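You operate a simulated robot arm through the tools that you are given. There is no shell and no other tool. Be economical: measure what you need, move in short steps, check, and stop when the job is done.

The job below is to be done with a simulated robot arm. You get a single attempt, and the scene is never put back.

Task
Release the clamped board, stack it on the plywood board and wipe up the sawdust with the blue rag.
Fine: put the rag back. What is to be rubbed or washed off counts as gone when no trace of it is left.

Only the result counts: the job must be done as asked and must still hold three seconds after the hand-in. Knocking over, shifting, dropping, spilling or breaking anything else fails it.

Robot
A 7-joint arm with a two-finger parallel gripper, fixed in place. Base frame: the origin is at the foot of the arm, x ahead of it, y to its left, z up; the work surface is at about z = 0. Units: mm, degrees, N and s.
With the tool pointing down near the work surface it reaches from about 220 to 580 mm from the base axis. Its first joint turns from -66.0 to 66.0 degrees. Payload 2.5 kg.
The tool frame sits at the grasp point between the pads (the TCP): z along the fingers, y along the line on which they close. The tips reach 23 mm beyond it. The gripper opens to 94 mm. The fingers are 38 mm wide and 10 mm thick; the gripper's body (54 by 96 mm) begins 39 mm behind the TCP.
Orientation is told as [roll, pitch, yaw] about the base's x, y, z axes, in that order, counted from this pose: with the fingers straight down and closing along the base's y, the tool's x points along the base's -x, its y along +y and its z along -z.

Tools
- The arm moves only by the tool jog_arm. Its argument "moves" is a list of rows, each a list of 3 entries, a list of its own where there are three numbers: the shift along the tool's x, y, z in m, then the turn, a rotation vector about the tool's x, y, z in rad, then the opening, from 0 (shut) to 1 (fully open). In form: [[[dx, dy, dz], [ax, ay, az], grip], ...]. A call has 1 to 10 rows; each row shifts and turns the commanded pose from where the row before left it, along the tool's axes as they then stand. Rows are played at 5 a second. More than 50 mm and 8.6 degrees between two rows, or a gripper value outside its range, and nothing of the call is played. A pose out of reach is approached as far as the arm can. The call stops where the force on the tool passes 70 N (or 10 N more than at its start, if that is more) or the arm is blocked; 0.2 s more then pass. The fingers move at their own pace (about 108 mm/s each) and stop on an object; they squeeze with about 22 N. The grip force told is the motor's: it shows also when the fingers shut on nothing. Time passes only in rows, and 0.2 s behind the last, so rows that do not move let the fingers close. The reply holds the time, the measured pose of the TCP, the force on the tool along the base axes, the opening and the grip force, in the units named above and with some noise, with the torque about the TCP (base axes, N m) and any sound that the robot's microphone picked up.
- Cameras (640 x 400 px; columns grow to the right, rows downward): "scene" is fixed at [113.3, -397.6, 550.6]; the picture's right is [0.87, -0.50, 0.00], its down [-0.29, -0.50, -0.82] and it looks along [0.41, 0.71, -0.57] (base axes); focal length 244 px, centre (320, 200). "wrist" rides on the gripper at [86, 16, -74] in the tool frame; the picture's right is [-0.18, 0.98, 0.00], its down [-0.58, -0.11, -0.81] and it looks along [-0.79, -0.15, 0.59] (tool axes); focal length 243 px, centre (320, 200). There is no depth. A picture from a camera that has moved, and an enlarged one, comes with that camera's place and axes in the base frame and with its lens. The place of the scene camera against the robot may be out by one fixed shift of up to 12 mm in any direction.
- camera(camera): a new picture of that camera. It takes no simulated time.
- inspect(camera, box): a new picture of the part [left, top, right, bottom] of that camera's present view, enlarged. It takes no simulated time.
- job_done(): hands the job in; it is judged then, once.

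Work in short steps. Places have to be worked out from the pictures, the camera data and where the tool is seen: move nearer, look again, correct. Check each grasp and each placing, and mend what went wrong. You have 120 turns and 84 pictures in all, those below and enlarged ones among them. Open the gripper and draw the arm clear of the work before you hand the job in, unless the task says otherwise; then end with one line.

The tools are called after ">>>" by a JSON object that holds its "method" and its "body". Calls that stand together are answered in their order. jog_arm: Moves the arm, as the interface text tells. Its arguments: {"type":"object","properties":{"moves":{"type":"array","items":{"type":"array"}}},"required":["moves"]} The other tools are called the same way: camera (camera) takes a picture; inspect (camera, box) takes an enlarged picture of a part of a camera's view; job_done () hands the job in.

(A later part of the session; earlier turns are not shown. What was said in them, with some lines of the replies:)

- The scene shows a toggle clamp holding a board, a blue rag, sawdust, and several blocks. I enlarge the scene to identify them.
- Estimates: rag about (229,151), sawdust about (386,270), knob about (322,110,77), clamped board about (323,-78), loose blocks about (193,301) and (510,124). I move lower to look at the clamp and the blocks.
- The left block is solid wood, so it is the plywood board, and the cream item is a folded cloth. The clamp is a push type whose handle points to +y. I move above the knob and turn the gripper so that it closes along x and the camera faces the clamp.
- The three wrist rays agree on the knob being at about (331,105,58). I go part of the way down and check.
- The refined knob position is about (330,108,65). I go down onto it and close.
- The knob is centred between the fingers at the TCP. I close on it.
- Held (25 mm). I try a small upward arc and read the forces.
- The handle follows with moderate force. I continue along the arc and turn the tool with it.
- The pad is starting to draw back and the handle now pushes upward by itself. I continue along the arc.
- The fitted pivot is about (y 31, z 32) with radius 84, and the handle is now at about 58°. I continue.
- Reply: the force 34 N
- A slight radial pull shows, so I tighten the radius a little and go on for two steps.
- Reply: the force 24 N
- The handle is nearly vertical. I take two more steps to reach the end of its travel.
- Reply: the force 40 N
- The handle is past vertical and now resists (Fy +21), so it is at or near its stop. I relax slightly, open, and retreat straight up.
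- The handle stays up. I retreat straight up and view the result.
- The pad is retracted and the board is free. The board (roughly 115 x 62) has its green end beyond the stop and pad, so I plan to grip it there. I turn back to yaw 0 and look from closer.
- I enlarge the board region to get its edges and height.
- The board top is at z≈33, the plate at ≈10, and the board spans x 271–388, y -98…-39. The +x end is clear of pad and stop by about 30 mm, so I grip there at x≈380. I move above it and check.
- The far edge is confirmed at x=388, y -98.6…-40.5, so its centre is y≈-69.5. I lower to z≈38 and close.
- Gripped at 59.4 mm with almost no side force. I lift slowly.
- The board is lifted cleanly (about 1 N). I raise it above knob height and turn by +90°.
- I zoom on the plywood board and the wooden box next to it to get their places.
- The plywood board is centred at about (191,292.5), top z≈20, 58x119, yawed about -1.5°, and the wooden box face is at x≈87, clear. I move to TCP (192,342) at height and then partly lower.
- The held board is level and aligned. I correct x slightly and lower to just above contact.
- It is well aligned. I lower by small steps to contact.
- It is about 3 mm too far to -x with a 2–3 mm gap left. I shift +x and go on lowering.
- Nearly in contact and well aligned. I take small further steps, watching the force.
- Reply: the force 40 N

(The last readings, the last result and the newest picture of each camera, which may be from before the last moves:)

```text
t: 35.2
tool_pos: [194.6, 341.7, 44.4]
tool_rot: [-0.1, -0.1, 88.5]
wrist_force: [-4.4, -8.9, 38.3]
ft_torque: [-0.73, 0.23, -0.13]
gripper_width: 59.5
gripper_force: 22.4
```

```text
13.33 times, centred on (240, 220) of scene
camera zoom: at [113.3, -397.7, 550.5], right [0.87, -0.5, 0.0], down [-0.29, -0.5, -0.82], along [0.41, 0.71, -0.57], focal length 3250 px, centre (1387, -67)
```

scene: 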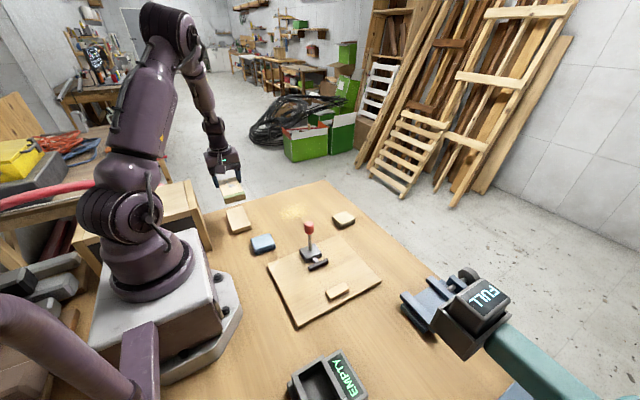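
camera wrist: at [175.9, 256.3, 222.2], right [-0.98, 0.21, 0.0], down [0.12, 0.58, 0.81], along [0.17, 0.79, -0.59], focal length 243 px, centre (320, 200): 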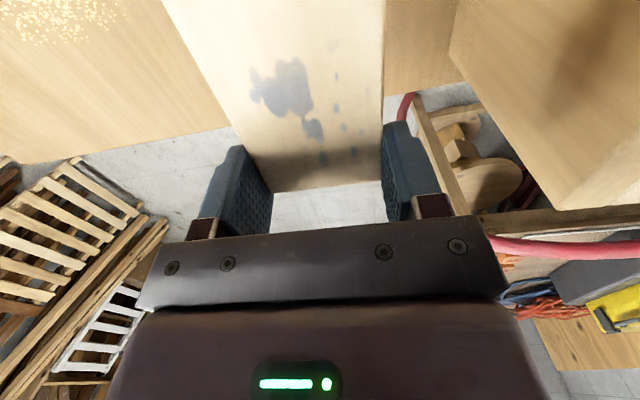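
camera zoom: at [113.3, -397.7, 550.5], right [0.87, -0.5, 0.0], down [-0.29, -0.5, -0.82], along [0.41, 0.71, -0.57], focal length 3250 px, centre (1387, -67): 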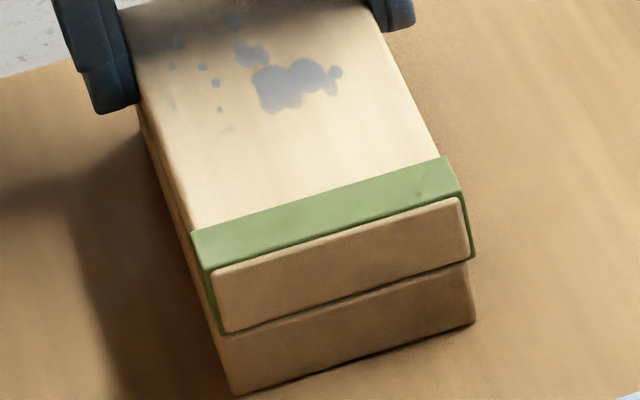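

Contact made. I relieve the force, open, and retreat straight up.

>>> {"method": "jog_arm", "body": {"moves": [[[0, 0, -0.0015], [0, 0, 0], 0], [[0, 0, 0], [0, 0, 0], 0.65], [[0, 0, 0], [0, 0, 0], 0.8], [[0, 0, 0], [0, 0, 0], 0.9], [[0, 0, -0.03], [0, 0, 0], 0.9], [[0, 0, -0.05], [0, 0, 0], 0.9], [[0, 0, -0.05], [0, 0, 0], 0.9], [[0, 0, -0.05], [0, 0, 0], 0.9]]}}

>>> {"method": "inspect", "body": {"camera": "scene", "box": [206, 180, 294, 235]}}

>>> {"method": "camera", "body": {"camera": "wrist"}}

```text
t: 37.0
tool_pos: [194.2, 342.0, 222.0]
tool_rot: [0.0, -0.1, 88.5]
wrist_force: [-0.3, 0.5, -0.6]
ft_torque: [0.03, 0.0, 0.01]
gripper_width: 84.4
gripper_force: 0.0
```

```text
7.27 times, centred on (250, 208) of scene
camera zoom: at [113.3, -397.6, 550.6], right [0.87, -0.5, 0.0], down [-0.29, -0.5, -0.82], along [0.41, 0.71, -0.57], focal length 1773 px, centre (829, 146)
```

zoom: 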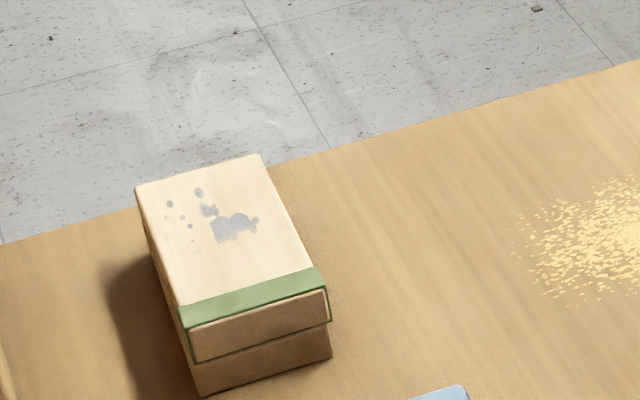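

```text
42 pictures are left
camera wrist: at [175.4, 256.4, 297.9], right [-0.98, 0.21, 0.0], down [0.12, 0.58, 0.81], along [0.17, 0.79, -0.59], focal length 243 px, centre (320, 200)
```

wrist: 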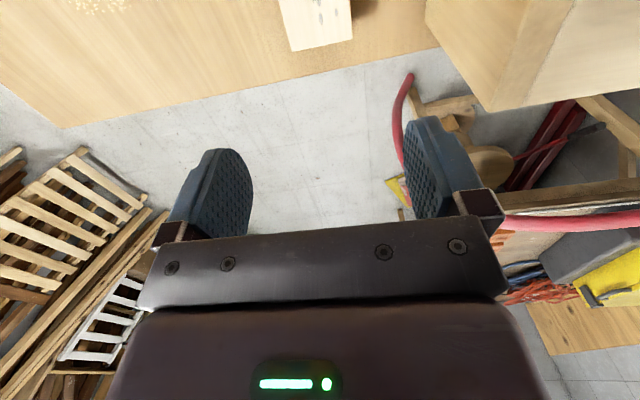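

The stack looks right. Next is the rag, so I move above it at yaw 0 to look.

>>> {"method": "jog_arm", "body": {"moves": [[[0.0394, -0.0068, 0], [0, 0, 0], 0.9], [[0.0394, -0.0068, 0], [0, 0, 0], 1], [[0.0394, -0.0068, 0], [0, 0, 0], 1], [[0.0394, -0.0068, 0], [0, 0, 0], 1], [[0.0394, -0.0068, 0], [0, 0, 0], 1], [[0, 0, 0], [0, 0, 0.1404], 1], [[0, 0, 0], [0, 0, 0.1404], 1], [[0, 0, 0], [0, 0, 0.1404], 1], [[0, 0, 0], [0, 0, 0.1404], 1], [[0, 0, 0], [0, 0, 0.1404], 1]]}}

>>> {"method": "jog_arm", "body": {"moves": [[[0, 0, 0], [0, 0, 0.1404], 1], [[0, 0, 0], [0, 0, 0.1404], 1], [[0, 0, 0], [0, 0, 0.1404], 1], [[0, 0, 0], [0, 0, 0.1404], 1], [[0, 0, 0], [0, 0, 0.1404], 1], [[0, 0, 0], [0, 0, 0.1404], 1], [[0, 0, 0.05], [0, 0, 0], 1], [[0, 0, 0.05], [0, 0, 0], 1], [[0, 0, 0], [0, 0, 0], 1]]}}

>>> {"method": "inspect", "body": {"camera": "wrist", "box": [200, 0, 440, 150]}}

```text
t: 39.2
tool_pos: [221.6, 143.6, 226.1]
tool_rot: [-0.1, 0.1, 48.2]
wrist_force: [0.4, -0.9, -0.5]
ft_torque: [-0.04, -0.02, -0.02]
gripper_width: 94.2
gripper_force: 0.0
```

```text
t: 41.2
tool_pos: [221.5, 145.3, 125.4]
tool_rot: [-0.1, 0.0, 0.0]
wrist_force: [-0.1, -0.1, 0.4]
ft_torque: [0.0, 0.0, 0.05]
gripper_width: 94.1
gripper_force: 0.1
```

```text
2.67 times, centred on (320, 75) of wrist
camera zoom: at [134.6, 160.8, 200.7], right [0.18, 0.98, 0.0], down [0.58, -0.11, 0.81], along [0.79, -0.15, -0.59], focal length 647 px, centre (320, 533)
```

zoom: 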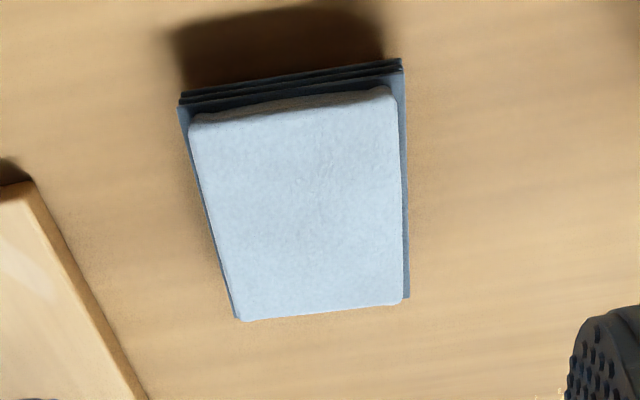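

The rag is about 60x53 centred at (228,140), yaw ≈ -3°, about 18–20 high. I align and lower to tips just above the table.

>>> {"method": "jog_arm", "body": {"moves": [[[-0.0065, -0.005, 0.03], [0, 0, 0.052], 1], [[0, 0, 0.035], [0, 0, 0], 1], [[0, 0, 0], [0, 0, 0], 1], [[0, 0, 0], [0, 0, 0], 1]]}}

>>> {"method": "camera", "body": {"camera": "wrist"}}

>>> {"method": "inspect", "body": {"camera": "scene", "box": [216, 205, 312, 265]}}

```text
t: 42.2
tool_pos: [229.7, 139.6, 61.7]
tool_rot: [0.1, -0.1, -3.0]
wrist_force: [0.3, 0.1, 0.7]
ft_torque: [0.0, 0.01, 0.01]
gripper_width: 94.1
gripper_force: 0.1
```

```text
40 pictures are left
camera wrist: at [143.4, 159.8, 137.8], right [0.23, 0.97, 0.0], down [0.57, -0.14, 0.81], along [0.78, -0.19, -0.59], focal length 243 px, centre (320, 200)
```

wrist: 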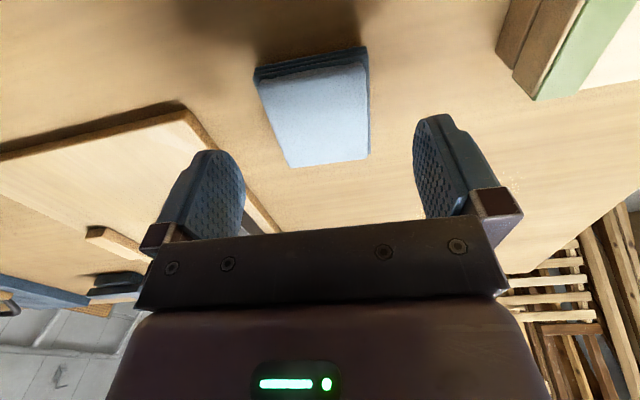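

```text
6.67 times, centred on (264, 235) of scene
camera zoom: at [113.3, -397.6, 550.6], right [0.87, -0.5, 0.0], down [-0.29, -0.5, -0.82], along [0.41, 0.71, -0.57], focal length 1625 px, centre (693, -33)
```

zoom: 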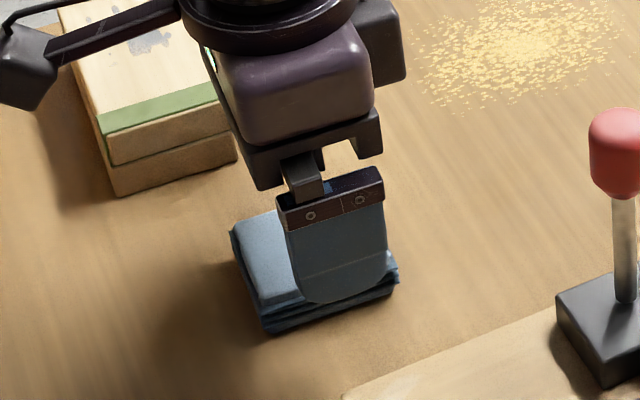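

It is centred. I lower to z≈28 and close gently on the rag.

>>> {"method": "jog_arm", "body": {"moves": [[[0, 0, 0.02], [0, 0, 0], 1], [[0, 0, 0.013], [0, 0, 0], 1], [[0, 0, 0], [0, 0, 0], 1], [[0, 0, 0], [0, 0, 0], 1]]}}

>>> {"method": "inspect", "body": {"camera": "scene", "box": [216, 205, 312, 265]}}

```text
t: 43.2
tool_pos: [229.0, 138.7, 29.6]
tool_rot: [0.0, -0.1, -2.9]
wrist_force: [0.7, 0.7, 0.0]
ft_torque: [0.0, -0.01, 0.01]
gripper_width: 93.9
gripper_force: 0.1
```

```text
6.67 times, centred on (264, 235) of scene
camera zoom: at [113.3, -397.6, 550.6], right [0.87, -0.5, 0.0], down [-0.29, -0.5, -0.82], along [0.41, 0.71, -0.57], focal length 1625 px, centre (693, -33)
```

zoom: 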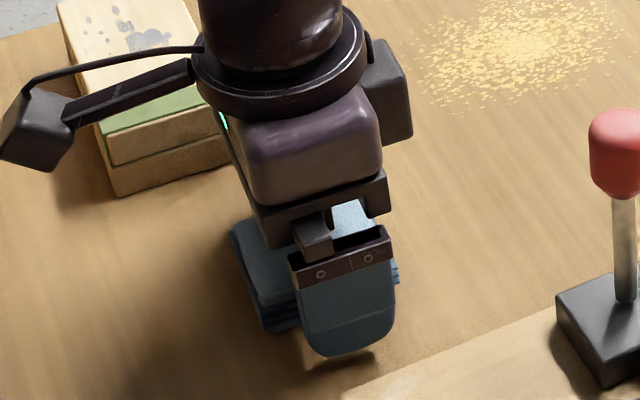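

>>> {"method": "jog_arm", "body": {"moves": [[[0, 0, 0.001], [0, 0, 0], 0.7], [[0, 0, 0], [0, 0, 0], 0.4], [[0, 0, 0], [0, 0, 0], 0], [[0, 0, 0], [0, 0, 0], 0], [[0, 0, 0], [0, 0, 0], 0]]}}

>>> {"method": "inspect", "body": {"camera": "scene", "box": [216, 205, 312, 265]}}

```text
t: 44.4
tool_pos: [229.0, 139.2, 29.1]
tool_rot: [0.0, -0.1, -2.9]
wrist_force: [-0.2, 1.8, 4.9]
ft_torque: [0.08, 0.03, 0.03]
gripper_width: 54.6
gripper_force: 22.0
```

```text
6.67 times, centred on (264, 235) of scene
camera zoom: at [113.3, -397.6, 550.6], right [0.87, -0.5, 0.0], down [-0.29, -0.5, -0.82], along [0.41, 0.71, -0.57], focal length 1625 px, centre (693, -33)
```

zoom: 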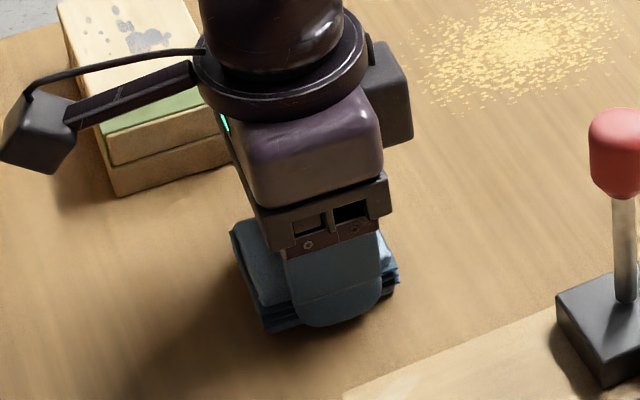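

The rag is held at TCP (229,139.2,29.1), yaw -2.95, which I note as its home. I lift it and move beside the sawdust at height to look.

>>> {"method": "jog_arm", "body": {"moves": [[[0, 0, -0.03], [0, 0, 0], 0], [[0, 0, -0.05], [0, 0, -0.0515], 0], [[0, 0, -0.04], [0, 0, 0], 0], [[-0.032, 0.0243, 0], [0, 0, 0], 0], [[-0.032, 0.0243, 0], [0, 0, 0], 0], [[-0.032, 0.0243, 0], [0, 0, 0], 0], [[0, 0, 0], [0, 0, 0], 0]]}}

>>> {"method": "camera", "body": {"camera": "wrist"}}

>>> {"method": "inspect", "body": {"camera": "scene", "box": [230, 180, 358, 260]}}

```text
t: 46.0
tool_pos: [327.2, 210.3, 148.2]
tool_rot: [0.0, 0.0, 0.0]
wrist_force: [-0.6, -1.0, -1.4]
ft_torque: [-0.03, -0.01, -0.03]
gripper_width: 54.4
gripper_force: 21.9
```

```text
36 pictures are left
camera wrist: at [240.2, 226.6, 224.0], right [0.18, 0.98, 0.0], down [0.58, -0.11, 0.81], along [0.79, -0.15, -0.59], focal length 243 px, centre (320, 200)
```

wrist: 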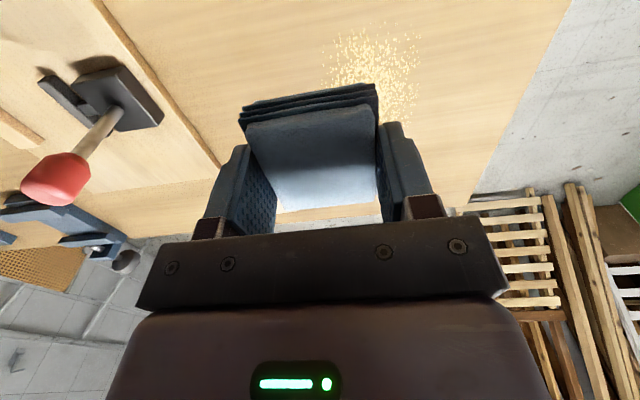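

```text
5.00 times, centred on (294, 220) of scene
camera zoom: at [113.4, -397.6, 550.6], right [0.87, -0.5, 0.0], down [-0.29, -0.5, -0.82], along [0.41, 0.71, -0.57], focal length 1219 px, centre (450, 100)
```

zoom: 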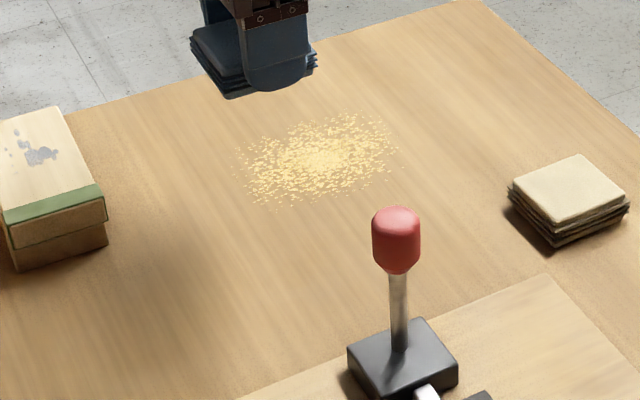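

Sawdust spans about x 320–440, y 205–297. I come down at the start corner (320,205) and feel for contact.

>>> {"method": "jog_arm", "body": {"moves": [[[0.006, -0.005, 0.045], [0, 0, 0], 0], [[0, 0, 0.045], [0, 0, 0], 0], [[0, 0, 0.027], [0, 0, 0], 0], [[0, 0, 0.002], [0, 0, 0], 0], [[0, 0, 0], [0, 0, 0], 0]]}}

>>> {"method": "jog_arm", "body": {"moves": [[[0, 0, 0.0015], [0, 0, 0], 0], [[0, 0, 0], [0, 0, 0], 0]]}}

```text
t: 47.2
tool_pos: [318.1, 206.2, 28.0]
tool_rot: [0.0, 0.0, -0.1]
wrist_force: [-4.1, -3.9, 15.4]
ft_torque: [-0.1, 0.12, -0.01]
gripper_width: 54.4
gripper_force: 21.8
```

```text
t: 47.8
tool_pos: [318.7, 205.9, 27.1]
tool_rot: [-0.1, 0.1, 0.1]
wrist_force: [-6.1, -7.8, 25.4]
ft_torque: [-0.18, 0.07, 0.0]
gripper_width: 54.5
gripper_force: 22.1
```

It is pressing with 25 N, so I relax slightly and sweep the first lane to x≈445.

>>> {"method": "jog_arm", "body": {"moves": [[[0, 0, -0.001], [0, 0, 0], 0], [[-0.025, 0, 0], [0, 0, 0], 0], [[-0.025, 0, 0], [0, 0, 0], 0], [[-0.025, 0, 0], [0, 0, 0], 0], [[-0.025, 0, 0], [0, 0, 0], 0], [[-0.025, 0, 0], [0, 0, 0], 0], [[0, 0, 0], [0, 0, 0], 0]]}}

>>> {"method": "inspect", "body": {"camera": "scene", "box": [230, 180, 358, 260]}}

```text
t: 49.4
tool_pos: [447.1, 206.9, 27.4]
tool_rot: [-0.1, 0.0, 0.1]
wrist_force: [-7.6, 0.1, 15.5]
ft_torque: [0.05, 0.1, 0.05]
gripper_width: 54.4
gripper_force: 22.1
```

```text
5.00 times, centred on (294, 220) of scene
camera zoom: at [113.3, -397.6, 550.6], right [0.87, -0.5, 0.0], down [-0.29, -0.5, -0.82], along [0.41, 0.71, -0.57], focal length 1219 px, centre (450, 100)
```

zoom: 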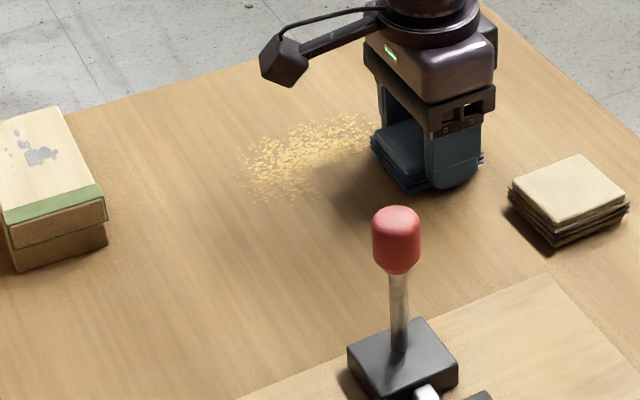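

The pass removes grains. I continue with the next lanes in a raster.

>>> {"method": "jog_arm", "body": {"moves": [[[0, 0.022, 0], [0, 0, 0], 0], [[0.025, 0, 0], [0, 0, 0], 0], [[0.025, 0, 0], [0, 0, 0], 0], [[0.025, 0, 0], [0, 0, 0], 0], [[0.025, 0, 0], [0, 0, 0], 0], [[0.028, 0, 0], [0, 0, 0], 0], [[0, 0, 0], [0, 0, 0], 0]]}}

>>> {"method": "jog_arm", "body": {"moves": [[[0, 0.022, 0], [0, 0, 0], 0], [[-0.025, 0, 0], [0, 0, 0], 0], [[-0.025, 0, 0], [0, 0, 0], 0], [[-0.025, 0, 0], [0, 0, 0], 0], [[-0.025, 0, 0], [0, 0, 0], 0], [[-0.028, 0, 0], [0, 0, 0], 0], [[0, 0, 0], [0, 0, 0], 0]]}}

>>> {"method": "jog_arm", "body": {"moves": [[[0, 0.022, 0], [0, 0, 0], 0], [[0.025, 0, 0], [0, 0, 0], 0], [[0.025, 0, 0], [0, 0, 0], 0], [[0.025, 0, 0], [0, 0, 0], 0], [[0.025, 0, 0], [0, 0, 0], 0], [[0.028, 0, 0], [0, 0, 0], 0], [[0, 0, 0], [0, 0, 0], 0]]}}

>>> {"method": "inspect", "body": {"camera": "scene", "box": [230, 180, 358, 260]}}

```text
t: 51.0
tool_pos: [314.9, 230.0, 28.7]
tool_rot: [0.0, 0.0, 0.0]
wrist_force: [-1.0, 0.6, -0.6]
ft_torque: [-0.01, -0.02, 0.03]
gripper_width: 54.2
gripper_force: 22.2
```

```text
t: 52.6
tool_pos: [445.2, 253.4, 28.3]
tool_rot: [0.0, 0.1, 0.0]
wrist_force: [-0.4, -0.1, -0.1]
ft_torque: [0.0, -0.02, 0.01]
gripper_width: 54.2
gripper_force: 22.0
```

```text
t: 54.2
tool_pos: [318.0, 275.0, 26.4]
tool_rot: [0.3, -0.3, -0.1]
wrist_force: [8.3, 0.3, 15.3]
ft_torque: [-0.16, 0.14, 0.06]
gripper_width: 54.1
gripper_force: 22.2
```

```text
5.00 times, centred on (294, 220) of scene
camera zoom: at [113.3, -397.6, 550.6], right [0.87, -0.5, 0.0], down [-0.29, -0.5, -0.82], along [0.41, 0.71, -0.57], focal length 1219 px, centre (450, 100)
```

zoom: 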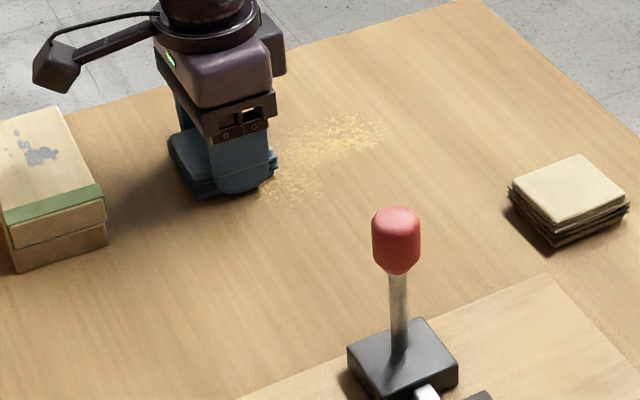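

Pressure dropped in two lanes and faint traces remain. I press 1 mm more and continue with the upper lane, then come back down.

>>> {"method": "jog_arm", "body": {"moves": [[[0, 0.022, 0.001], [0, 0, 0], 0], [[-0.025, 0, 0], [0, 0, 0], 0], [[-0.025, 0, 0], [0, 0, 0], 0], [[-0.025, 0, 0], [0, 0, 0], 0], [[-0.025, 0, 0], [0, 0, 0], 0], [[-0.028, 0, 0], [0, 0, 0], 0], [[0, 0, 0], [0, 0, 0], 0]]}}

>>> {"method": "jog_arm", "body": {"moves": [[[0, -0.022, 0], [0, 0, 0], 0], [[0.025, 0, 0], [0, 0, 0], 0], [[0.025, 0, 0], [0, 0, 0], 0], [[0.025, 0, 0], [0, 0, 0], 0], [[0.025, 0, 0], [0, 0, 0], 0], [[0.028, 0, 0], [0, 0, 0], 0], [[0, 0, 0], [0, 0, 0], 0]]}}

>>> {"method": "jog_arm", "body": {"moves": [[[0, -0.022, 0], [0, 0, 0], 0], [[-0.025, 0, 0], [0, 0, 0], 0], [[-0.025, 0, 0], [0, 0, 0], 0], [[-0.025, 0, 0], [0, 0, 0], 0], [[-0.025, 0, 0], [0, 0, 0], 0], [[-0.028, 0, 0], [0, 0, 0], 0], [[0, 0, 0], [0, 0, 0], 0]]}}

>>> {"method": "inspect", "body": {"camera": "scene", "box": [230, 180, 358, 260]}}

```text
t: 55.8
tool_pos: [443.6, 295.9, 24.9]
tool_rot: [-0.1, 0.1, 0.1]
wrist_force: [-0.7, -0.6, -0.5]
ft_torque: [-0.01, 0.0, 0.0]
gripper_width: 54.4
gripper_force: 21.8
```

```text
t: 57.4
tool_pos: [315.3, 269.4, 27.1]
tool_rot: [0.1, 0.0, 0.0]
wrist_force: [-0.9, 0.1, -0.7]
ft_torque: [-0.03, 0.01, -0.01]
gripper_width: 54.4
gripper_force: 22.1
```

```text
t: 59.0
tool_pos: [445.6, 250.0, 26.6]
tool_rot: [0.0, 0.0, 0.0]
wrist_force: [0.5, -0.1, -0.7]
ft_torque: [0.04, 0.04, 0.01]
gripper_width: 54.1
gripper_force: 22.1
```

```text
5.00 times, centred on (294, 220) of scene
camera zoom: at [113.3, -397.6, 550.6], right [0.87, -0.5, 0.0], down [-0.29, -0.5, -0.82], along [0.41, 0.71, -0.57], focal length 1219 px, centre (450, 100)
```

zoom: 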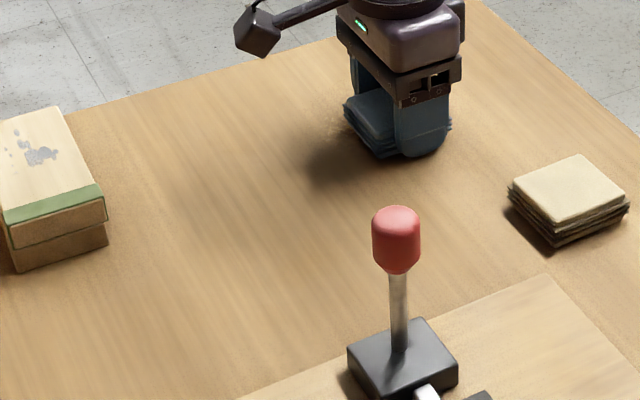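

Almost gone, with a faint remnant near (414,286). I press a little more and re-sweep the upper lanes.

>>> {"method": "jog_arm", "body": {"moves": [[[0, 0.02, 0.001], [0, 0, 0], 0], [[0, 0.02, 0.001], [0, 0, 0], 0], [[0.025, 0, 0], [0, 0, 0], 0], [[0.025, 0, 0], [0, 0, 0], 0], [[0.025, 0, 0], [0, 0, 0], 0], [[0.025, 0, 0], [0, 0, 0], 0], [[0.025, 0, 0], [0, 0, 0], 0], [[0, 0, 0], [0, 0, 0], 0]]}}

>>> {"method": "jog_arm", "body": {"moves": [[[0, -0.02, 0], [0, 0, 0], 0], [[-0.025, 0, 0], [0, 0, 0], 0], [[-0.025, 0, 0], [0, 0, 0], 0], [[-0.025, 0, 0], [0, 0, 0], 0], [[-0.025, 0, 0], [0, 0, 0], 0], [[-0.025, 0, 0], [0, 0, 0], 0], [[0, 0, 0], [0, 0, 0], 0]]}}

>>> {"method": "jog_arm", "body": {"moves": [[[0, -0.022, 0], [0, 0, 0], 0], [[0, -0.022, 0], [0, 0, 0], 0], [[0.025, 0, 0], [0, 0, 0], 0], [[0.025, 0, 0], [0, 0, 0], 0], [[0.025, 0, 0], [0, 0, 0], 0], [[0.025, 0, 0], [0, 0, 0], 0], [[0.025, 0, 0], [0, 0, 0], 0], [[0, 0, 0], [0, 0, 0], 0]]}}

>>> {"method": "inspect", "body": {"camera": "scene", "box": [230, 180, 358, 260]}}

```text
t: 60.8
tool_pos: [317.4, 289.4, 24.3]
tool_rot: [0.0, 0.0, 0.1]
wrist_force: [0.0, 0.0, 0.2]
ft_torque: [0.0, 0.0, -0.02]
gripper_width: 54.5
gripper_force: 22.0
```

```text
t: 62.4
tool_pos: [445.5, 268.9, 26.2]
tool_rot: [-0.2, -0.2, 0.0]
wrist_force: [0.2, 0.5, -0.2]
ft_torque: [0.03, -0.02, 0.02]
gripper_width: 54.4
gripper_force: 21.7
```

```text
t: 64.2
tool_pos: [319.4, 226.9, 25.8]
tool_rot: [0.0, -0.1, 0.0]
wrist_force: [0.1, -0.3, 0.2]
ft_torque: [0.03, -0.01, 0.01]
gripper_width: 54.4
gripper_force: 22.2
```

```text
5.00 times, centred on (294, 220) of scene
camera zoom: at [113.3, -397.6, 550.6], right [0.87, -0.5, 0.0], down [-0.29, -0.5, -0.82], along [0.41, 0.71, -0.57], focal length 1219 px, centre (450, 100)
```

zoom: 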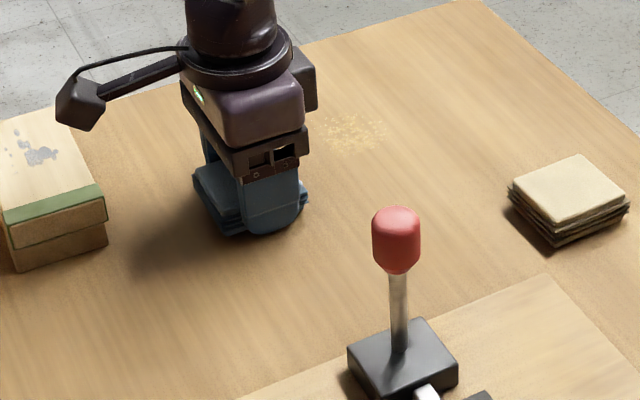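

A remnant is left near (415,272). I move there, feel for contact and scrub with short strokes.

>>> {"method": "jog_arm", "body": {"moves": [[[-0.03, 0.015, -0.002], [0, 0, 0], 0], [[-0.035, 0.015, 0], [0, 0, 0], 0], [[-0.035, 0.015, 0.002], [0, 0, 0], 0], [[0, 0, 0.001], [0, 0, 0], 0], [[0, 0, 0], [0, 0, 0], 0]]}}

>>> {"method": "inspect", "body": {"camera": "scene", "box": [270, 180, 350, 230]}}

```text
t: 65.4
tool_pos: [418.2, 271.0, 25.2]
tool_rot: [0.0, 0.0, 0.0]
wrist_force: [-0.5, -1.0, 0.0]
ft_torque: [0.02, 0.03, 0.0]
gripper_width: 54.3
gripper_force: 22.2
```

```text
8.00 times, centred on (310, 205) of scene
camera zoom: at [113.4, -397.6, 550.6], right [0.87, -0.5, 0.0], down [-0.29, -0.5, -0.82], along [0.41, 0.71, -0.57], focal length 1950 px, centre (400, 160)
```

zoom: 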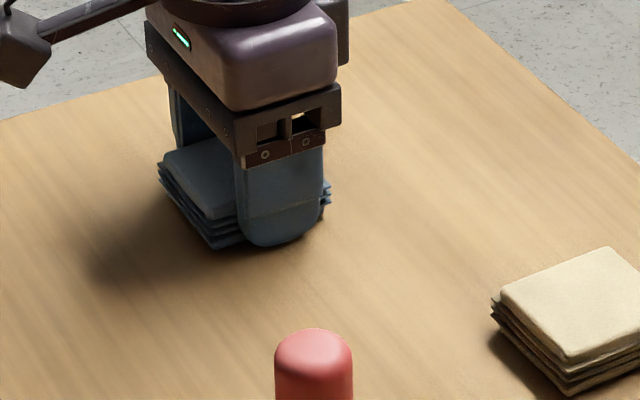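

No contact force yet, so I lower in 1 mm steps.

>>> {"method": "jog_arm", "body": {"moves": [[[0, 0, 0.001], [0, 0, 0], 0], [[0, 0, 0], [0, 0, 0], 0]]}}

>>> {"method": "jog_arm", "body": {"moves": [[[0, 0, 0.001], [0, 0, 0], 0], [[0, 0, 0], [0, 0, 0], 0]]}}

```text
t: 66.0
tool_pos: [419.8, 271.3, 24.1]
tool_rot: [0.1, 0.0, -0.1]
wrist_force: [-1.0, -0.7, 3.5]
ft_torque: [-0.02, 0.18, 0.07]
gripper_width: 54.3
gripper_force: 22.3
```

```text
t: 66.6
tool_pos: [419.9, 272.8, 24.1]
tool_rot: [0.0, 0.0, 0.0]
wrist_force: [-7.9, -4.7, 20.1]
ft_torque: [-0.14, 0.45, 0.06]
gripper_width: 54.2
gripper_force: 22.1
```

There is contact at 20 N. I scrub around here.

>>> {"method": "jog_arm", "body": {"moves": [[[0.02, 0, 0], [0, 0, 0], 0], [[0.02, 0, 0], [0, 0, 0], 0], [[-0.02, 0.012, 0], [0, 0, 0], 0], [[-0.02, 0, 0], [0, 0, 0], 0], [[-0.02, 0, 0], [0, 0, 0], 0], [[0.02, -0.024, 0], [0, 0, 0], 0], [[0.02, 0, 0], [0, 0, 0], 0], [[0.02, 0, 0], [0, 0, 0], 0], [[-0.025, 0, 0], [0, 0, 0], 0], [[-0.025, 0, 0], [0, 0, 0], 0]]}}

>>> {"method": "jog_arm", "body": {"moves": [[[0.025, 0.012, 0], [0, 0, 0], 0], [[0.025, 0.01, 0], [0, 0, 0], 0], [[0.03, 0, 0], [0, 0, 0], 0], [[0.03, -0.03, 0], [0, 0, 0], 0], [[0, 0, 0], [0, 0, 0], 0]]}}

>>> {"method": "inspect", "body": {"camera": "scene", "box": [230, 180, 358, 260]}}

```text
t: 68.5
tool_pos: [388.0, 260.8, 23.0]
tool_rot: [-0.3, 1.0, 0.3]
wrist_force: [0.6, 0.2, 5.5]
ft_torque: [0.12, -0.14, -0.06]
gripper_width: 54.6
gripper_force: 21.8
stopped in row 9: the force on the tool passed its limit at 97 N (the readings are from after the stop); the commanded pose is now the measured one
```

```text
t: 69.8
tool_pos: [277.2, 249.9, 27.6]
tool_rot: [-0.2, 1.1, 0.3]
wrist_force: [-1.1, -0.2, -1.4]
ft_torque: [-0.02, -0.03, -0.02]
gripper_width: 54.3
gripper_force: 21.9
```

```text
5.00 times, centred on (294, 220) of scene
camera zoom: at [113.3, -397.6, 550.6], right [0.87, -0.5, 0.0], down [-0.29, -0.5, -0.82], along [0.41, 0.71, -0.57], focal length 1219 px, centre (450, 100)
```

zoom: 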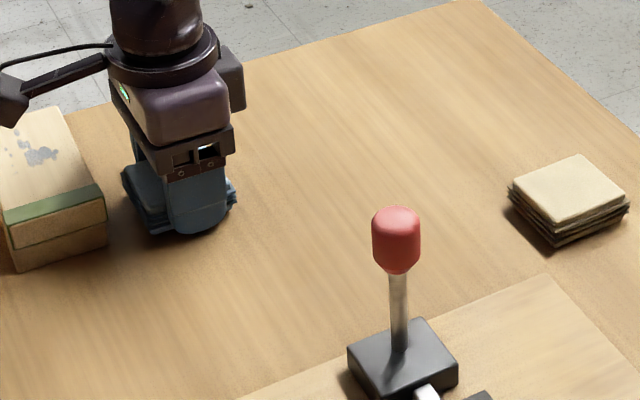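

The area looks clean. I lift and inspect closely for any trace.

>>> {"method": "jog_arm", "body": {"moves": [[[0, 0, -0.03], [0, 0, 0], 0], [[0, 0, -0.04], [0, -0.018, 0.005], 0], [[0, 0, -0.04], [0, 0, 0], 0], [[0, -0.03, 0], [0, 0, 0], 0], [[0, -0.03, 0], [0, 0, 0], 0], [[0, 0, 0], [0, 0, 0], 0]]}}

>>> {"method": "inspect", "body": {"camera": "scene", "box": [266, 195, 330, 235]}}

>>> {"method": "camera", "body": {"camera": "wrist"}}

```text
t: 71.2
tool_pos: [278.2, 190.2, 136.8]
tool_rot: [-0.3, 0.1, 0.1]
wrist_force: [-0.4, -0.3, -0.3]
ft_torque: [-0.01, 0.0, 0.01]
gripper_width: 54.6
gripper_force: 21.7
```

```text
10.00 times, centred on (298, 215) of scene
camera zoom: at [113.3, -397.6, 550.6], right [0.87, -0.5, 0.0], down [-0.29, -0.5, -0.82], along [0.41, 0.71, -0.57], focal length 2438 px, centre (540, 50)
```

zoom: 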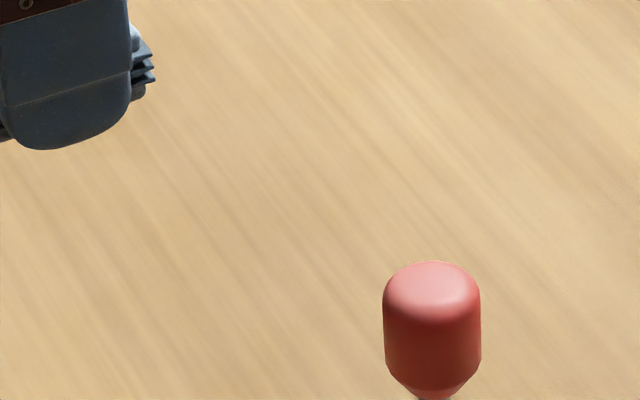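

```text
27 pictures are left
camera wrist: at [191.2, 207.2, 211.9], right [0.18, 0.98, -0.01], down [0.58, -0.1, 0.81], along [0.79, -0.15, -0.59], focal length 243 px, centre (320, 200)
```

wrist: 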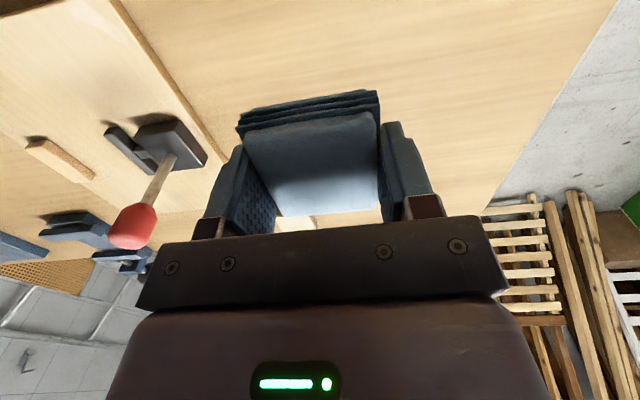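

>>> {"method": "inspect", "body": {"camera": "wrist", "box": [370, 50, 530, 150]}}

>>> {"method": "inspect", "body": {"camera": "scene", "box": [280, 188, 344, 228]}}

>>> {"method": "inspect", "body": {"camera": "wrist", "box": [200, 60, 430, 220]}}

```text
4.00 times, centred on (450, 100) of wrist
camera zoom: at [191.2, 207.2, 211.9], right [0.18, 0.98, -0.01], down [0.58, -0.1, 0.81], along [0.79, -0.15, -0.59], focal length 970 px, centre (-200, 600)
```

zoom: 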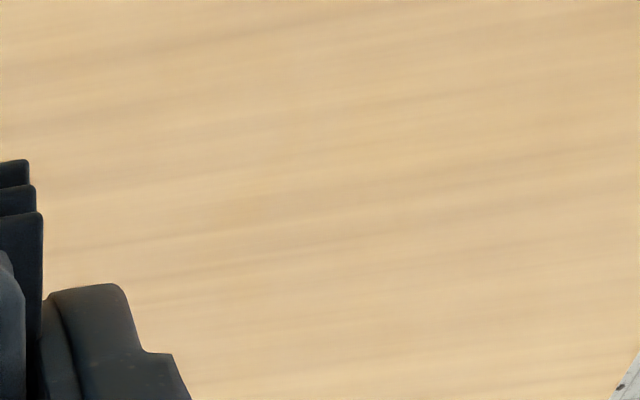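

```text
10.00 times, centred on (312, 208) of scene
camera zoom: at [113.3, -397.6, 550.6], right [0.87, -0.5, 0.0], down [-0.29, -0.5, -0.82], along [0.41, 0.71, -0.57], focal length 2438 px, centre (400, 120)
```

zoom: 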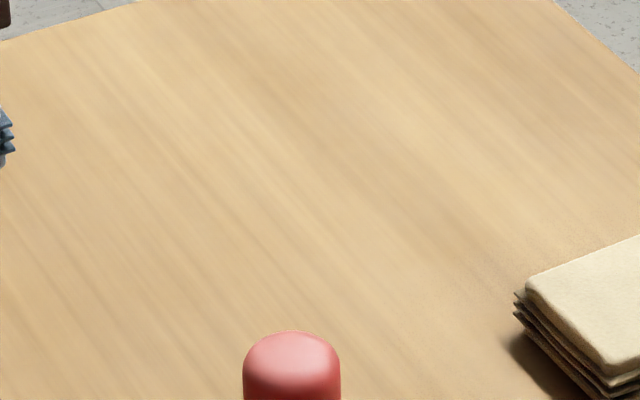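

```text
2.50 times, centred on (315, 140) of wrist
camera zoom: at [191.2, 207.2, 211.9], right [0.18, 0.98, -0.01], down [0.58, -0.1, 0.81], along [0.79, -0.15, -0.59], focal length 606 px, centre (332, 350)
```

zoom: 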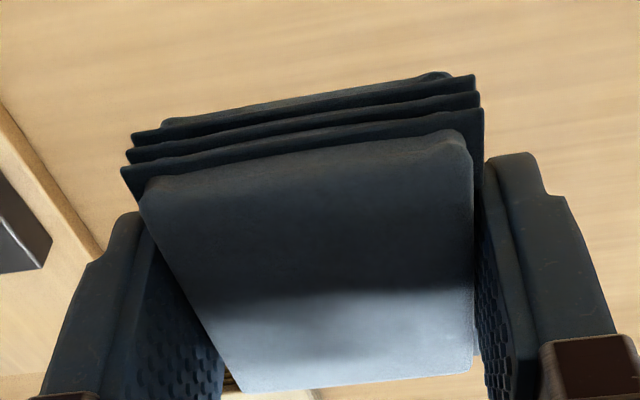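

No trace is visible. For safety against a faint residue I do one more light raster over the area.

>>> {"method": "jog_arm", "body": {"moves": [[[-0.021, 0.01, 0.035], [0, 0, 0], 0], [[-0.021, 0.01, 0.035], [0, 0, 0], 0], [[0, 0, 0.035], [0, 0, 0], 0], [[0, 0, 0.005], [0, 0, 0], 0], [[0, 0, 0], [0, 0, 0], 0]]}}

>>> {"method": "jog_arm", "body": {"moves": [[[0, 0, 0.001], [0, 0, 0], 0], [[0, 0, 0], [0, 0, 0], 0]]}}

```text
t: 72.3
tool_pos: [322.4, 210.2, 23.5]
tool_rot: [-0.3, 0.2, 0.0]
wrist_force: [-0.2, 0.5, -0.6]
ft_torque: [0.04, -0.03, 0.01]
gripper_width: 54.3
gripper_force: 21.6
```

```text
t: 73.0
tool_pos: [321.6, 210.8, 24.3]
tool_rot: [-0.2, 0.0, 0.0]
wrist_force: [-0.2, 0.2, -0.2]
ft_torque: [0.01, 0.01, -0.03]
gripper_width: 54.2
gripper_force: 22.0
```

>>> {"method": "jog_arm", "body": {"moves": [[[0, 0, 0.001], [0, 0, 0], 0], [[0, 0, 0], [0, 0, 0], 0]]}}

>>> {"method": "jog_arm", "body": {"moves": [[[0, 0, 0.0008], [0, 0, 0], 0], [[0, 0, 0], [0, 0, 0], 0]]}}

>>> {"method": "inspect", "body": {"camera": "scene", "box": [246, 190, 310, 230]}}

```text
t: 73.5
tool_pos: [321.6, 211.2, 22.7]
tool_rot: [-0.3, 0.0, 0.1]
wrist_force: [2.1, 0.7, 2.2]
ft_torque: [0.14, -0.13, -0.08]
gripper_width: 54.1
gripper_force: 22.2
```

```text
t: 74.2
tool_pos: [320.6, 210.2, 22.8]
tool_rot: [-0.3, 0.0, 0.1]
wrist_force: [2.8, -0.1, 14.3]
ft_torque: [0.46, 0.06, -0.07]
gripper_width: 54.2
gripper_force: 21.8
```

```text
10.00 times, centred on (278, 210) of scene
camera zoom: at [113.3, -397.6, 550.6], right [0.87, -0.5, 0.0], down [-0.29, -0.5, -0.82], along [0.41, 0.71, -0.57], focal length 2438 px, centre (740, 100)
```

zoom: 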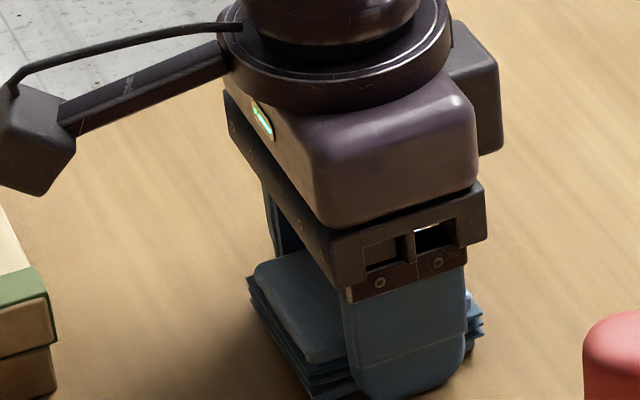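

The fingertips are now at table level, since the rag slid up in the grip. I re-grip here 5 mm higher so that the rag protrudes.

>>> {"method": "jog_arm", "body": {"moves": [[[0, 0, -0.0015], [0, 0, 0], 0], [[0, 0, 0], [0, 0, 0], 0.75], [[0, 0, 0], [0, 0, 0], 0.75], [[0, 0, -0.005], [0.005, 0, 0], 0.75], [[0, 0, 0], [0, 0, 0], 0.4], [[0, 0, 0], [0, 0, 0], 0], [[0, 0, 0], [0, 0, 0], 0], [[0, 0, 0], [0, 0, 0], 0]]}}

>>> {"method": "jog_arm", "body": {"moves": [[[0, 0, 0.0012], [0, 0, 0], 0], [[0, 0, 0], [0, 0, 0], 0]]}}

```text
t: 76.0
tool_pos: [319.9, 211.2, 28.8]
tool_rot: [-0.6, 0.1, 0.0]
wrist_force: [0.0, -0.1, 0.7]
ft_torque: [-0.01, -0.02, -0.04]
gripper_width: 54.3
gripper_force: 22.1
```

```text
t: 76.5
tool_pos: [320.4, 211.0, 30.1]
tool_rot: [-0.6, 0.0, 0.0]
wrist_force: [-3.8, -3.3, 11.5]
ft_torque: [0.0, 0.12, 0.05]
gripper_width: 54.4
gripper_force: 22.0
```

There is light contact at 11 N. I raster the area again.

>>> {"method": "jog_arm", "body": {"moves": [[[-0.025, 0, 0], [0, 0, 0], 0], [[-0.025, 0, 0], [0, 0, 0], 0], [[-0.025, 0, 0], [0, 0, 0], 0], [[-0.025, 0, 0], [0, 0, 0], 0], [[-0.025, 0, 0], [0, 0, 0], 0], [[0, 0.022, 0.0005], [0, 0, 0], 0], [[0.025, 0, 0], [0, 0, 0], 0], [[0.025, 0, 0], [0, 0, 0], 0], [[0.025, 0, 0], [0, 0, 0], 0], [[0.025, 0, 0], [0, 0, 0], 0]]}}

>>> {"method": "jog_arm", "body": {"moves": [[[0.025, 0.022, 0.0005], [0, 0, 0], 0], [[-0.025, 0, 0], [0, 0, 0], 0], [[-0.025, 0, 0], [0, 0, 0], 0], [[-0.025, 0, 0], [0, 0, 0], 0], [[-0.025, 0, 0], [0, 0, 0], 0], [[-0.025, 0, 0], [0, 0, 0], 0], [[0, 0.02, 0], [0, 0, 0], 0], [[0.025, 0, 0], [0, 0, 0], 0], [[0.025, 0, 0], [0, 0, 0], 0], [[0.025, 0, 0], [0, 0, 0], 0]]}}

>>> {"method": "jog_arm", "body": {"moves": [[[0.025, 0, 0], [0, 0, 0], 0], [[0.025, 0.018, 0.0005], [0, 0, 0], 0], [[-0.025, 0, 0], [0, 0, 0], 0], [[-0.025, 0, 0], [0, 0, 0], 0], [[-0.025, 0, 0], [0, 0, 0], 0], [[-0.025, 0, 0], [0, 0, 0], 0], [[-0.025, 0, 0], [0, 0, 0], 0], [[0.03, -0.025, 0], [0, 0, 0], 0], [[0.03, 0, 0], [0, 0, 0], 0], [[0.03, 0, 0], [0, 0, 0], 0]]}}

```text
t: 78.8
tool_pos: [346.6, 233.8, 27.3]
tool_rot: [-0.4, -0.3, 0.0]
wrist_force: [11.0, 0.9, 22.4]
ft_torque: [0.06, -0.18, -0.02]
gripper_width: 54.7
gripper_force: 21.6
```

```text
t: 81.0
tool_pos: [370.9, 276.2, 25.7]
tool_rot: [-0.6, 0.1, -0.1]
wrist_force: [-0.3, 0.0, -1.2]
ft_torque: [-0.01, 0.0, 0.0]
gripper_width: 54.5
gripper_force: 21.7
```

```text
t: 83.2
tool_pos: [357.5, 268.0, 27.3]
tool_rot: [-0.6, 0.0, 0.0]
wrist_force: [0.0, -0.7, -0.3]
ft_torque: [0.03, 0.02, 0.0]
gripper_width: 54.4
gripper_force: 22.1
```

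I lift, take the rag to above its home and look at how it sits in the grip.

>>> {"method": "jog_arm", "body": {"moves": [[[0, 0, -0.035], [0, 0, 0], 0], [[0, 0, -0.045], [0, 0, 0], 0], [[0, 0, -0.02], [0, 0, 0], 0], [[0.032, -0.0322, 0], [0, 0, 0], 0], [[0.032, -0.0322, 0], [0, 0, 0], 0], [[0.032, -0.0322, 0], [0, 0, 0], 0], [[0.032, -0.0322, 0], [0, 0, 0.0515], 0], [[0, 0, 0], [0, 0, 0], 0]]}}

>>> {"method": "camera", "body": {"camera": "wrist"}}

>>> {"method": "inspect", "body": {"camera": "scene", "box": [262, 190, 342, 240]}}

```text
t: 85.0
tool_pos: [225.5, 138.1, 126.4]
tool_rot: [-0.6, 0.0, -3.0]
wrist_force: [1.2, 0.0, -0.9]
ft_torque: [0.03, 0.01, 0.0]
gripper_width: 54.2
gripper_force: 21.7
```

```text
22 pictures are left
camera wrist: at [140.6, 160.6, 201.9], right [0.23, 0.97, -0.01], down [0.58, -0.13, 0.81], along [0.78, -0.2, -0.59], focal length 243 px, centre (320, 200)
```

wrist: 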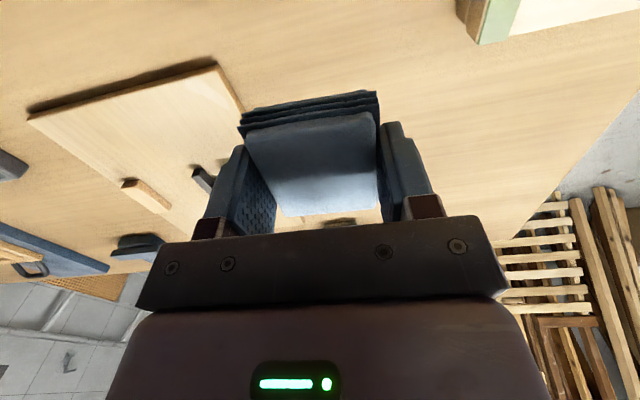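

```text
8.00 times, centred on (302, 215) of scene
camera zoom: at [113.3, -397.6, 550.6], right [0.87, -0.5, 0.0], down [-0.29, -0.5, -0.82], along [0.41, 0.71, -0.57], focal length 1950 px, centre (464, 80)
```

zoom: 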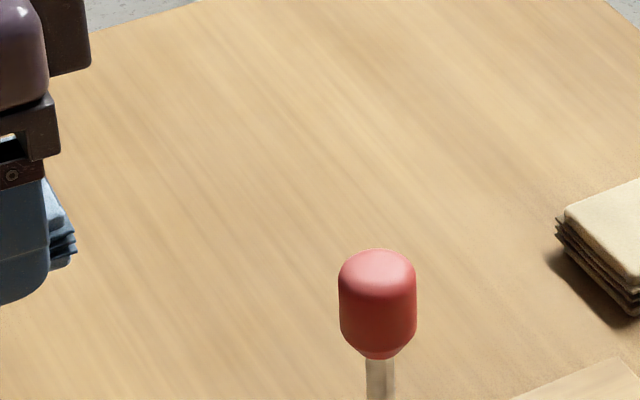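

The table is clean and the rag sits as before. I correct x by 3 mm and lower to the table.

>>> {"method": "jog_arm", "body": {"moves": [[[-0.0032, 0.0005, 0.04], [-0.0105, 0, 0], 0], [[0, 0, 0.04], [0, 0, 0], 0], [[0, 0, 0.012], [0, 0, 0], 0], [[0, 0, 0], [0, 0, 0], 0], [[0, 0, 0], [0, 0, 0], 0]]}}

>>> {"method": "inspect", "body": {"camera": "scene", "box": [216, 205, 312, 265]}}

```text
t: 86.2
tool_pos: [231.8, 140.2, 35.4]
tool_rot: [0.0, 0.0, -2.9]
wrist_force: [-0.2, -1.5, -0.1]
ft_torque: [0.01, -0.01, 0.01]
gripper_width: 54.3
gripper_force: 22.1
```

```text
6.67 times, centred on (264, 235) of scene
camera zoom: at [113.3, -397.6, 550.6], right [0.87, -0.5, 0.0], down [-0.29, -0.5, -0.82], along [0.41, 0.71, -0.57], focal length 1625 px, centre (693, -33)
```

zoom: 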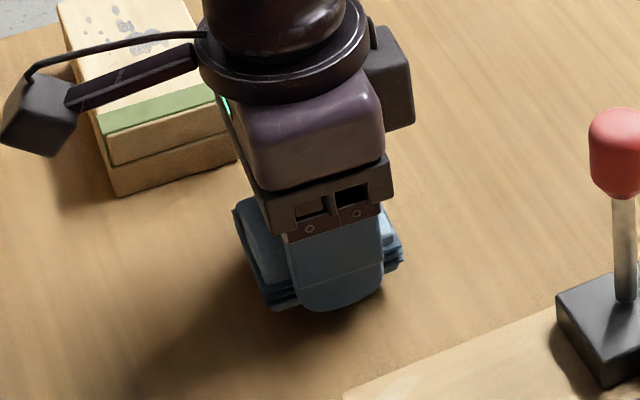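

>>> {"method": "jog_arm", "body": {"moves": [[[0.001, 0, 0.004], [0, 0, 0], 0], [[0, 0, 0.002], [0, 0, 0], 0], [[0, 0, 0], [0, 0, 0], 0]]}}

>>> {"method": "jog_arm", "body": {"moves": [[[0, 0, 0.001], [0, 0, 0], 0], [[0, 0, 0], [0, 0, 0], 0]]}}

>>> {"method": "inspect", "body": {"camera": "scene", "box": [216, 205, 312, 265]}}

```text
t: 87.0
tool_pos: [230.7, 140.7, 28.5]
tool_rot: [0.0, 0.1, -2.9]
wrist_force: [0.2, -1.0, -0.5]
ft_torque: [0.02, 0.0, -0.02]
gripper_width: 54.2
gripper_force: 22.2
```

```text
t: 87.5
tool_pos: [229.4, 140.8, 28.5]
tool_rot: [0.0, 0.0, -2.8]
wrist_force: [0.1, 0.6, -0.7]
ft_torque: [-0.01, 0.04, 0.01]
gripper_width: 54.1
gripper_force: 22.2
```

```text
6.67 times, centred on (264, 235) of scene
camera zoom: at [113.3, -397.6, 550.6], right [0.87, -0.5, 0.0], down [-0.29, -0.5, -0.82], along [0.41, 0.71, -0.57], focal length 1625 px, centre (693, -33)
```

zoom: 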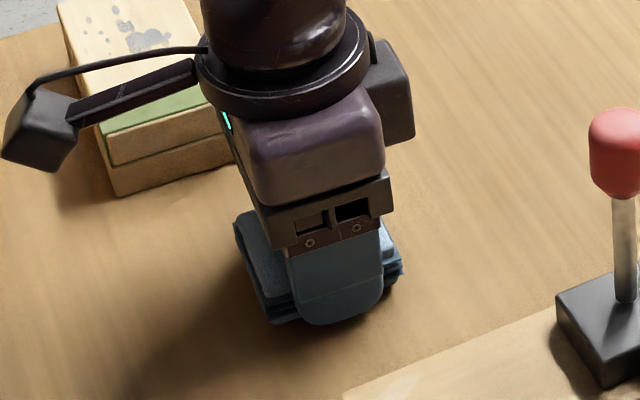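

It is about 3 mm above the table and a hair right of home. I lower on.

>>> {"method": "jog_arm", "body": {"moves": [[[0.001, -0.0005, 0.0015], [0, 0, 0], 0], [[0, 0, 0], [0, 0, 0], 0]]}}

>>> {"method": "jog_arm", "body": {"moves": [[[0, 0, 0.001], [0, 0, 0], 0], [[0, 0, 0], [0, 0, 0], 0]]}}

>>> {"method": "jog_arm", "body": {"moves": [[[0, 0, 0.001], [0, 0, 0], 0], [[0, 0, 0], [0, 0, 0], 0]]}}

```text
t: 88.2
tool_pos: [227.7, 140.5, 26.2]
tool_rot: [0.0, 0.1, -3.0]
wrist_force: [-0.6, -0.6, -1.2]
ft_torque: [0.0, 0.02, 0.03]
gripper_width: 53.9
gripper_force: 22.7
```

```text
t: 88.8
tool_pos: [229.0, 140.2, 25.7]
tool_rot: [0.1, 0.0, -2.9]
wrist_force: [-0.3, -0.5, -0.2]
ft_torque: [-0.02, -0.01, -0.03]
gripper_width: 54.3
gripper_force: 22.0
```

```text
t: 89.3
tool_pos: [229.1, 139.7, 26.5]
tool_rot: [0.1, 0.1, -2.9]
wrist_force: [0.6, -0.1, -0.6]
ft_torque: [-0.02, -0.03, -0.03]
gripper_width: 54.1
gripper_force: 21.5
```

>>> {"method": "jog_arm", "body": {"moves": [[[0, 0, 0.001], [0, 0, 0], 0], [[0, 0, 0], [0, 0, 0], 0]]}}

>>> {"method": "inspect", "body": {"camera": "scene", "box": [216, 205, 312, 265]}}

```text
t: 90.0
tool_pos: [230.7, 139.0, 24.6]
tool_rot: [0.0, 0.1, -2.9]
wrist_force: [-1.5, -1.2, 17.1]
ft_torque: [-0.18, 0.41, 0.03]
gripper_width: 54.1
gripper_force: 21.9
```

```text
6.67 times, centred on (264, 235) of scene
camera zoom: at [113.3, -397.6, 550.6], right [0.87, -0.5, 0.0], down [-0.29, -0.5, -0.82], along [0.41, 0.71, -0.57], focal length 1625 px, centre (693, -33)
```

zoom: 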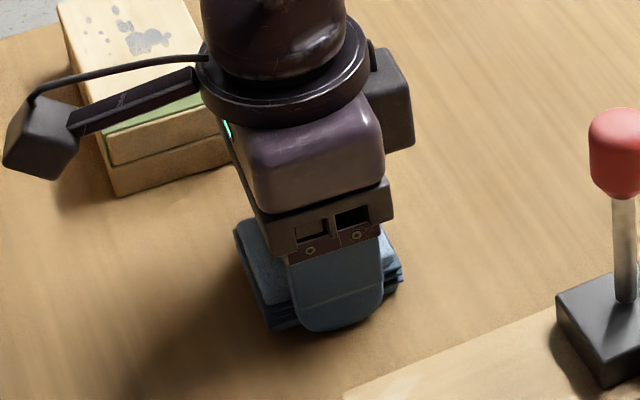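

Contact, and the rag matches its original outline within a millimetre or two. I relieve, open, and retreat up.

>>> {"method": "jog_arm", "body": {"moves": [[[0, 0, -0.001], [0, 0, 0], 0], [[0, 0, 0], [0, 0, 0], 0.7], [[0, 0, 0], [0, 0, 0], 0.85], [[0, 0, 0], [0, 0, 0], 0.85], [[0, 0, -0.03], [0, 0, 0], 0.85], [[0, 0, -0.05], [0, 0, 0], 0.85], [[0, 0, -0.05], [0, 0, 0], 1], [[0, 0, -0.05], [0, 0, 0], 1], [[0, 0, -0.05], [0, 0, 0], 1], [[0, 0, 0], [0, 0, 0], 1]]}}

>>> {"method": "inspect", "body": {"camera": "scene", "box": [200, 180, 400, 330]}}

>>> {"method": "camera", "body": {"camera": "scene"}}

```text
t: 92.2
tool_pos: [229.6, 141.9, 254.3]
tool_rot: [0.0, 0.0, -3.0]
wrist_force: [0.2, 0.0, -0.9]
ft_torque: [-0.02, -0.04, 0.04]
gripper_width: 94.0
gripper_force: 0.0
```

```text
2.67 times, centred on (300, 255) of scene
camera zoom: at [113.3, -397.6, 550.6], right [0.87, -0.5, 0.0], down [-0.29, -0.5, -0.82], along [0.41, 0.71, -0.57], focal length 650 px, centre (373, 53)
```

zoom: 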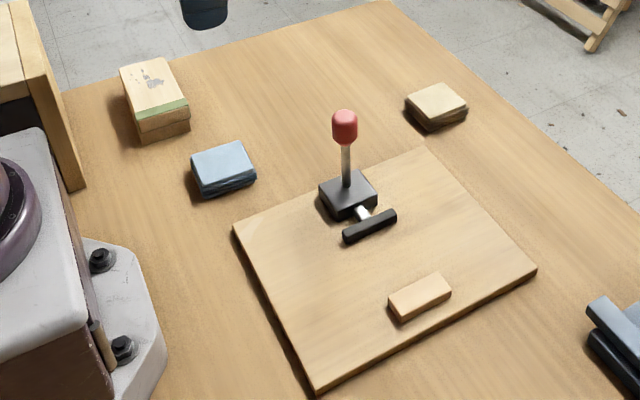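

```text
16 pictures are left
```

scene: 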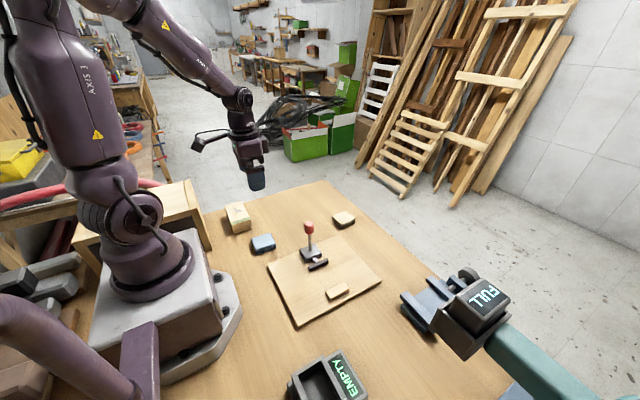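

The board is stacked, the sawdust is gone, the rag is back within about 2 mm of where it was, and the arm is clear. I hand in.

>>> {"method": "job_done", "body": {}}

```text
The job is handed in.
```

I released the clamped board and stacked it on the plywood board. I wiped up the sawdust until no trace showed in the pictures, and put the blue rag back within about 2 mm of where it was.
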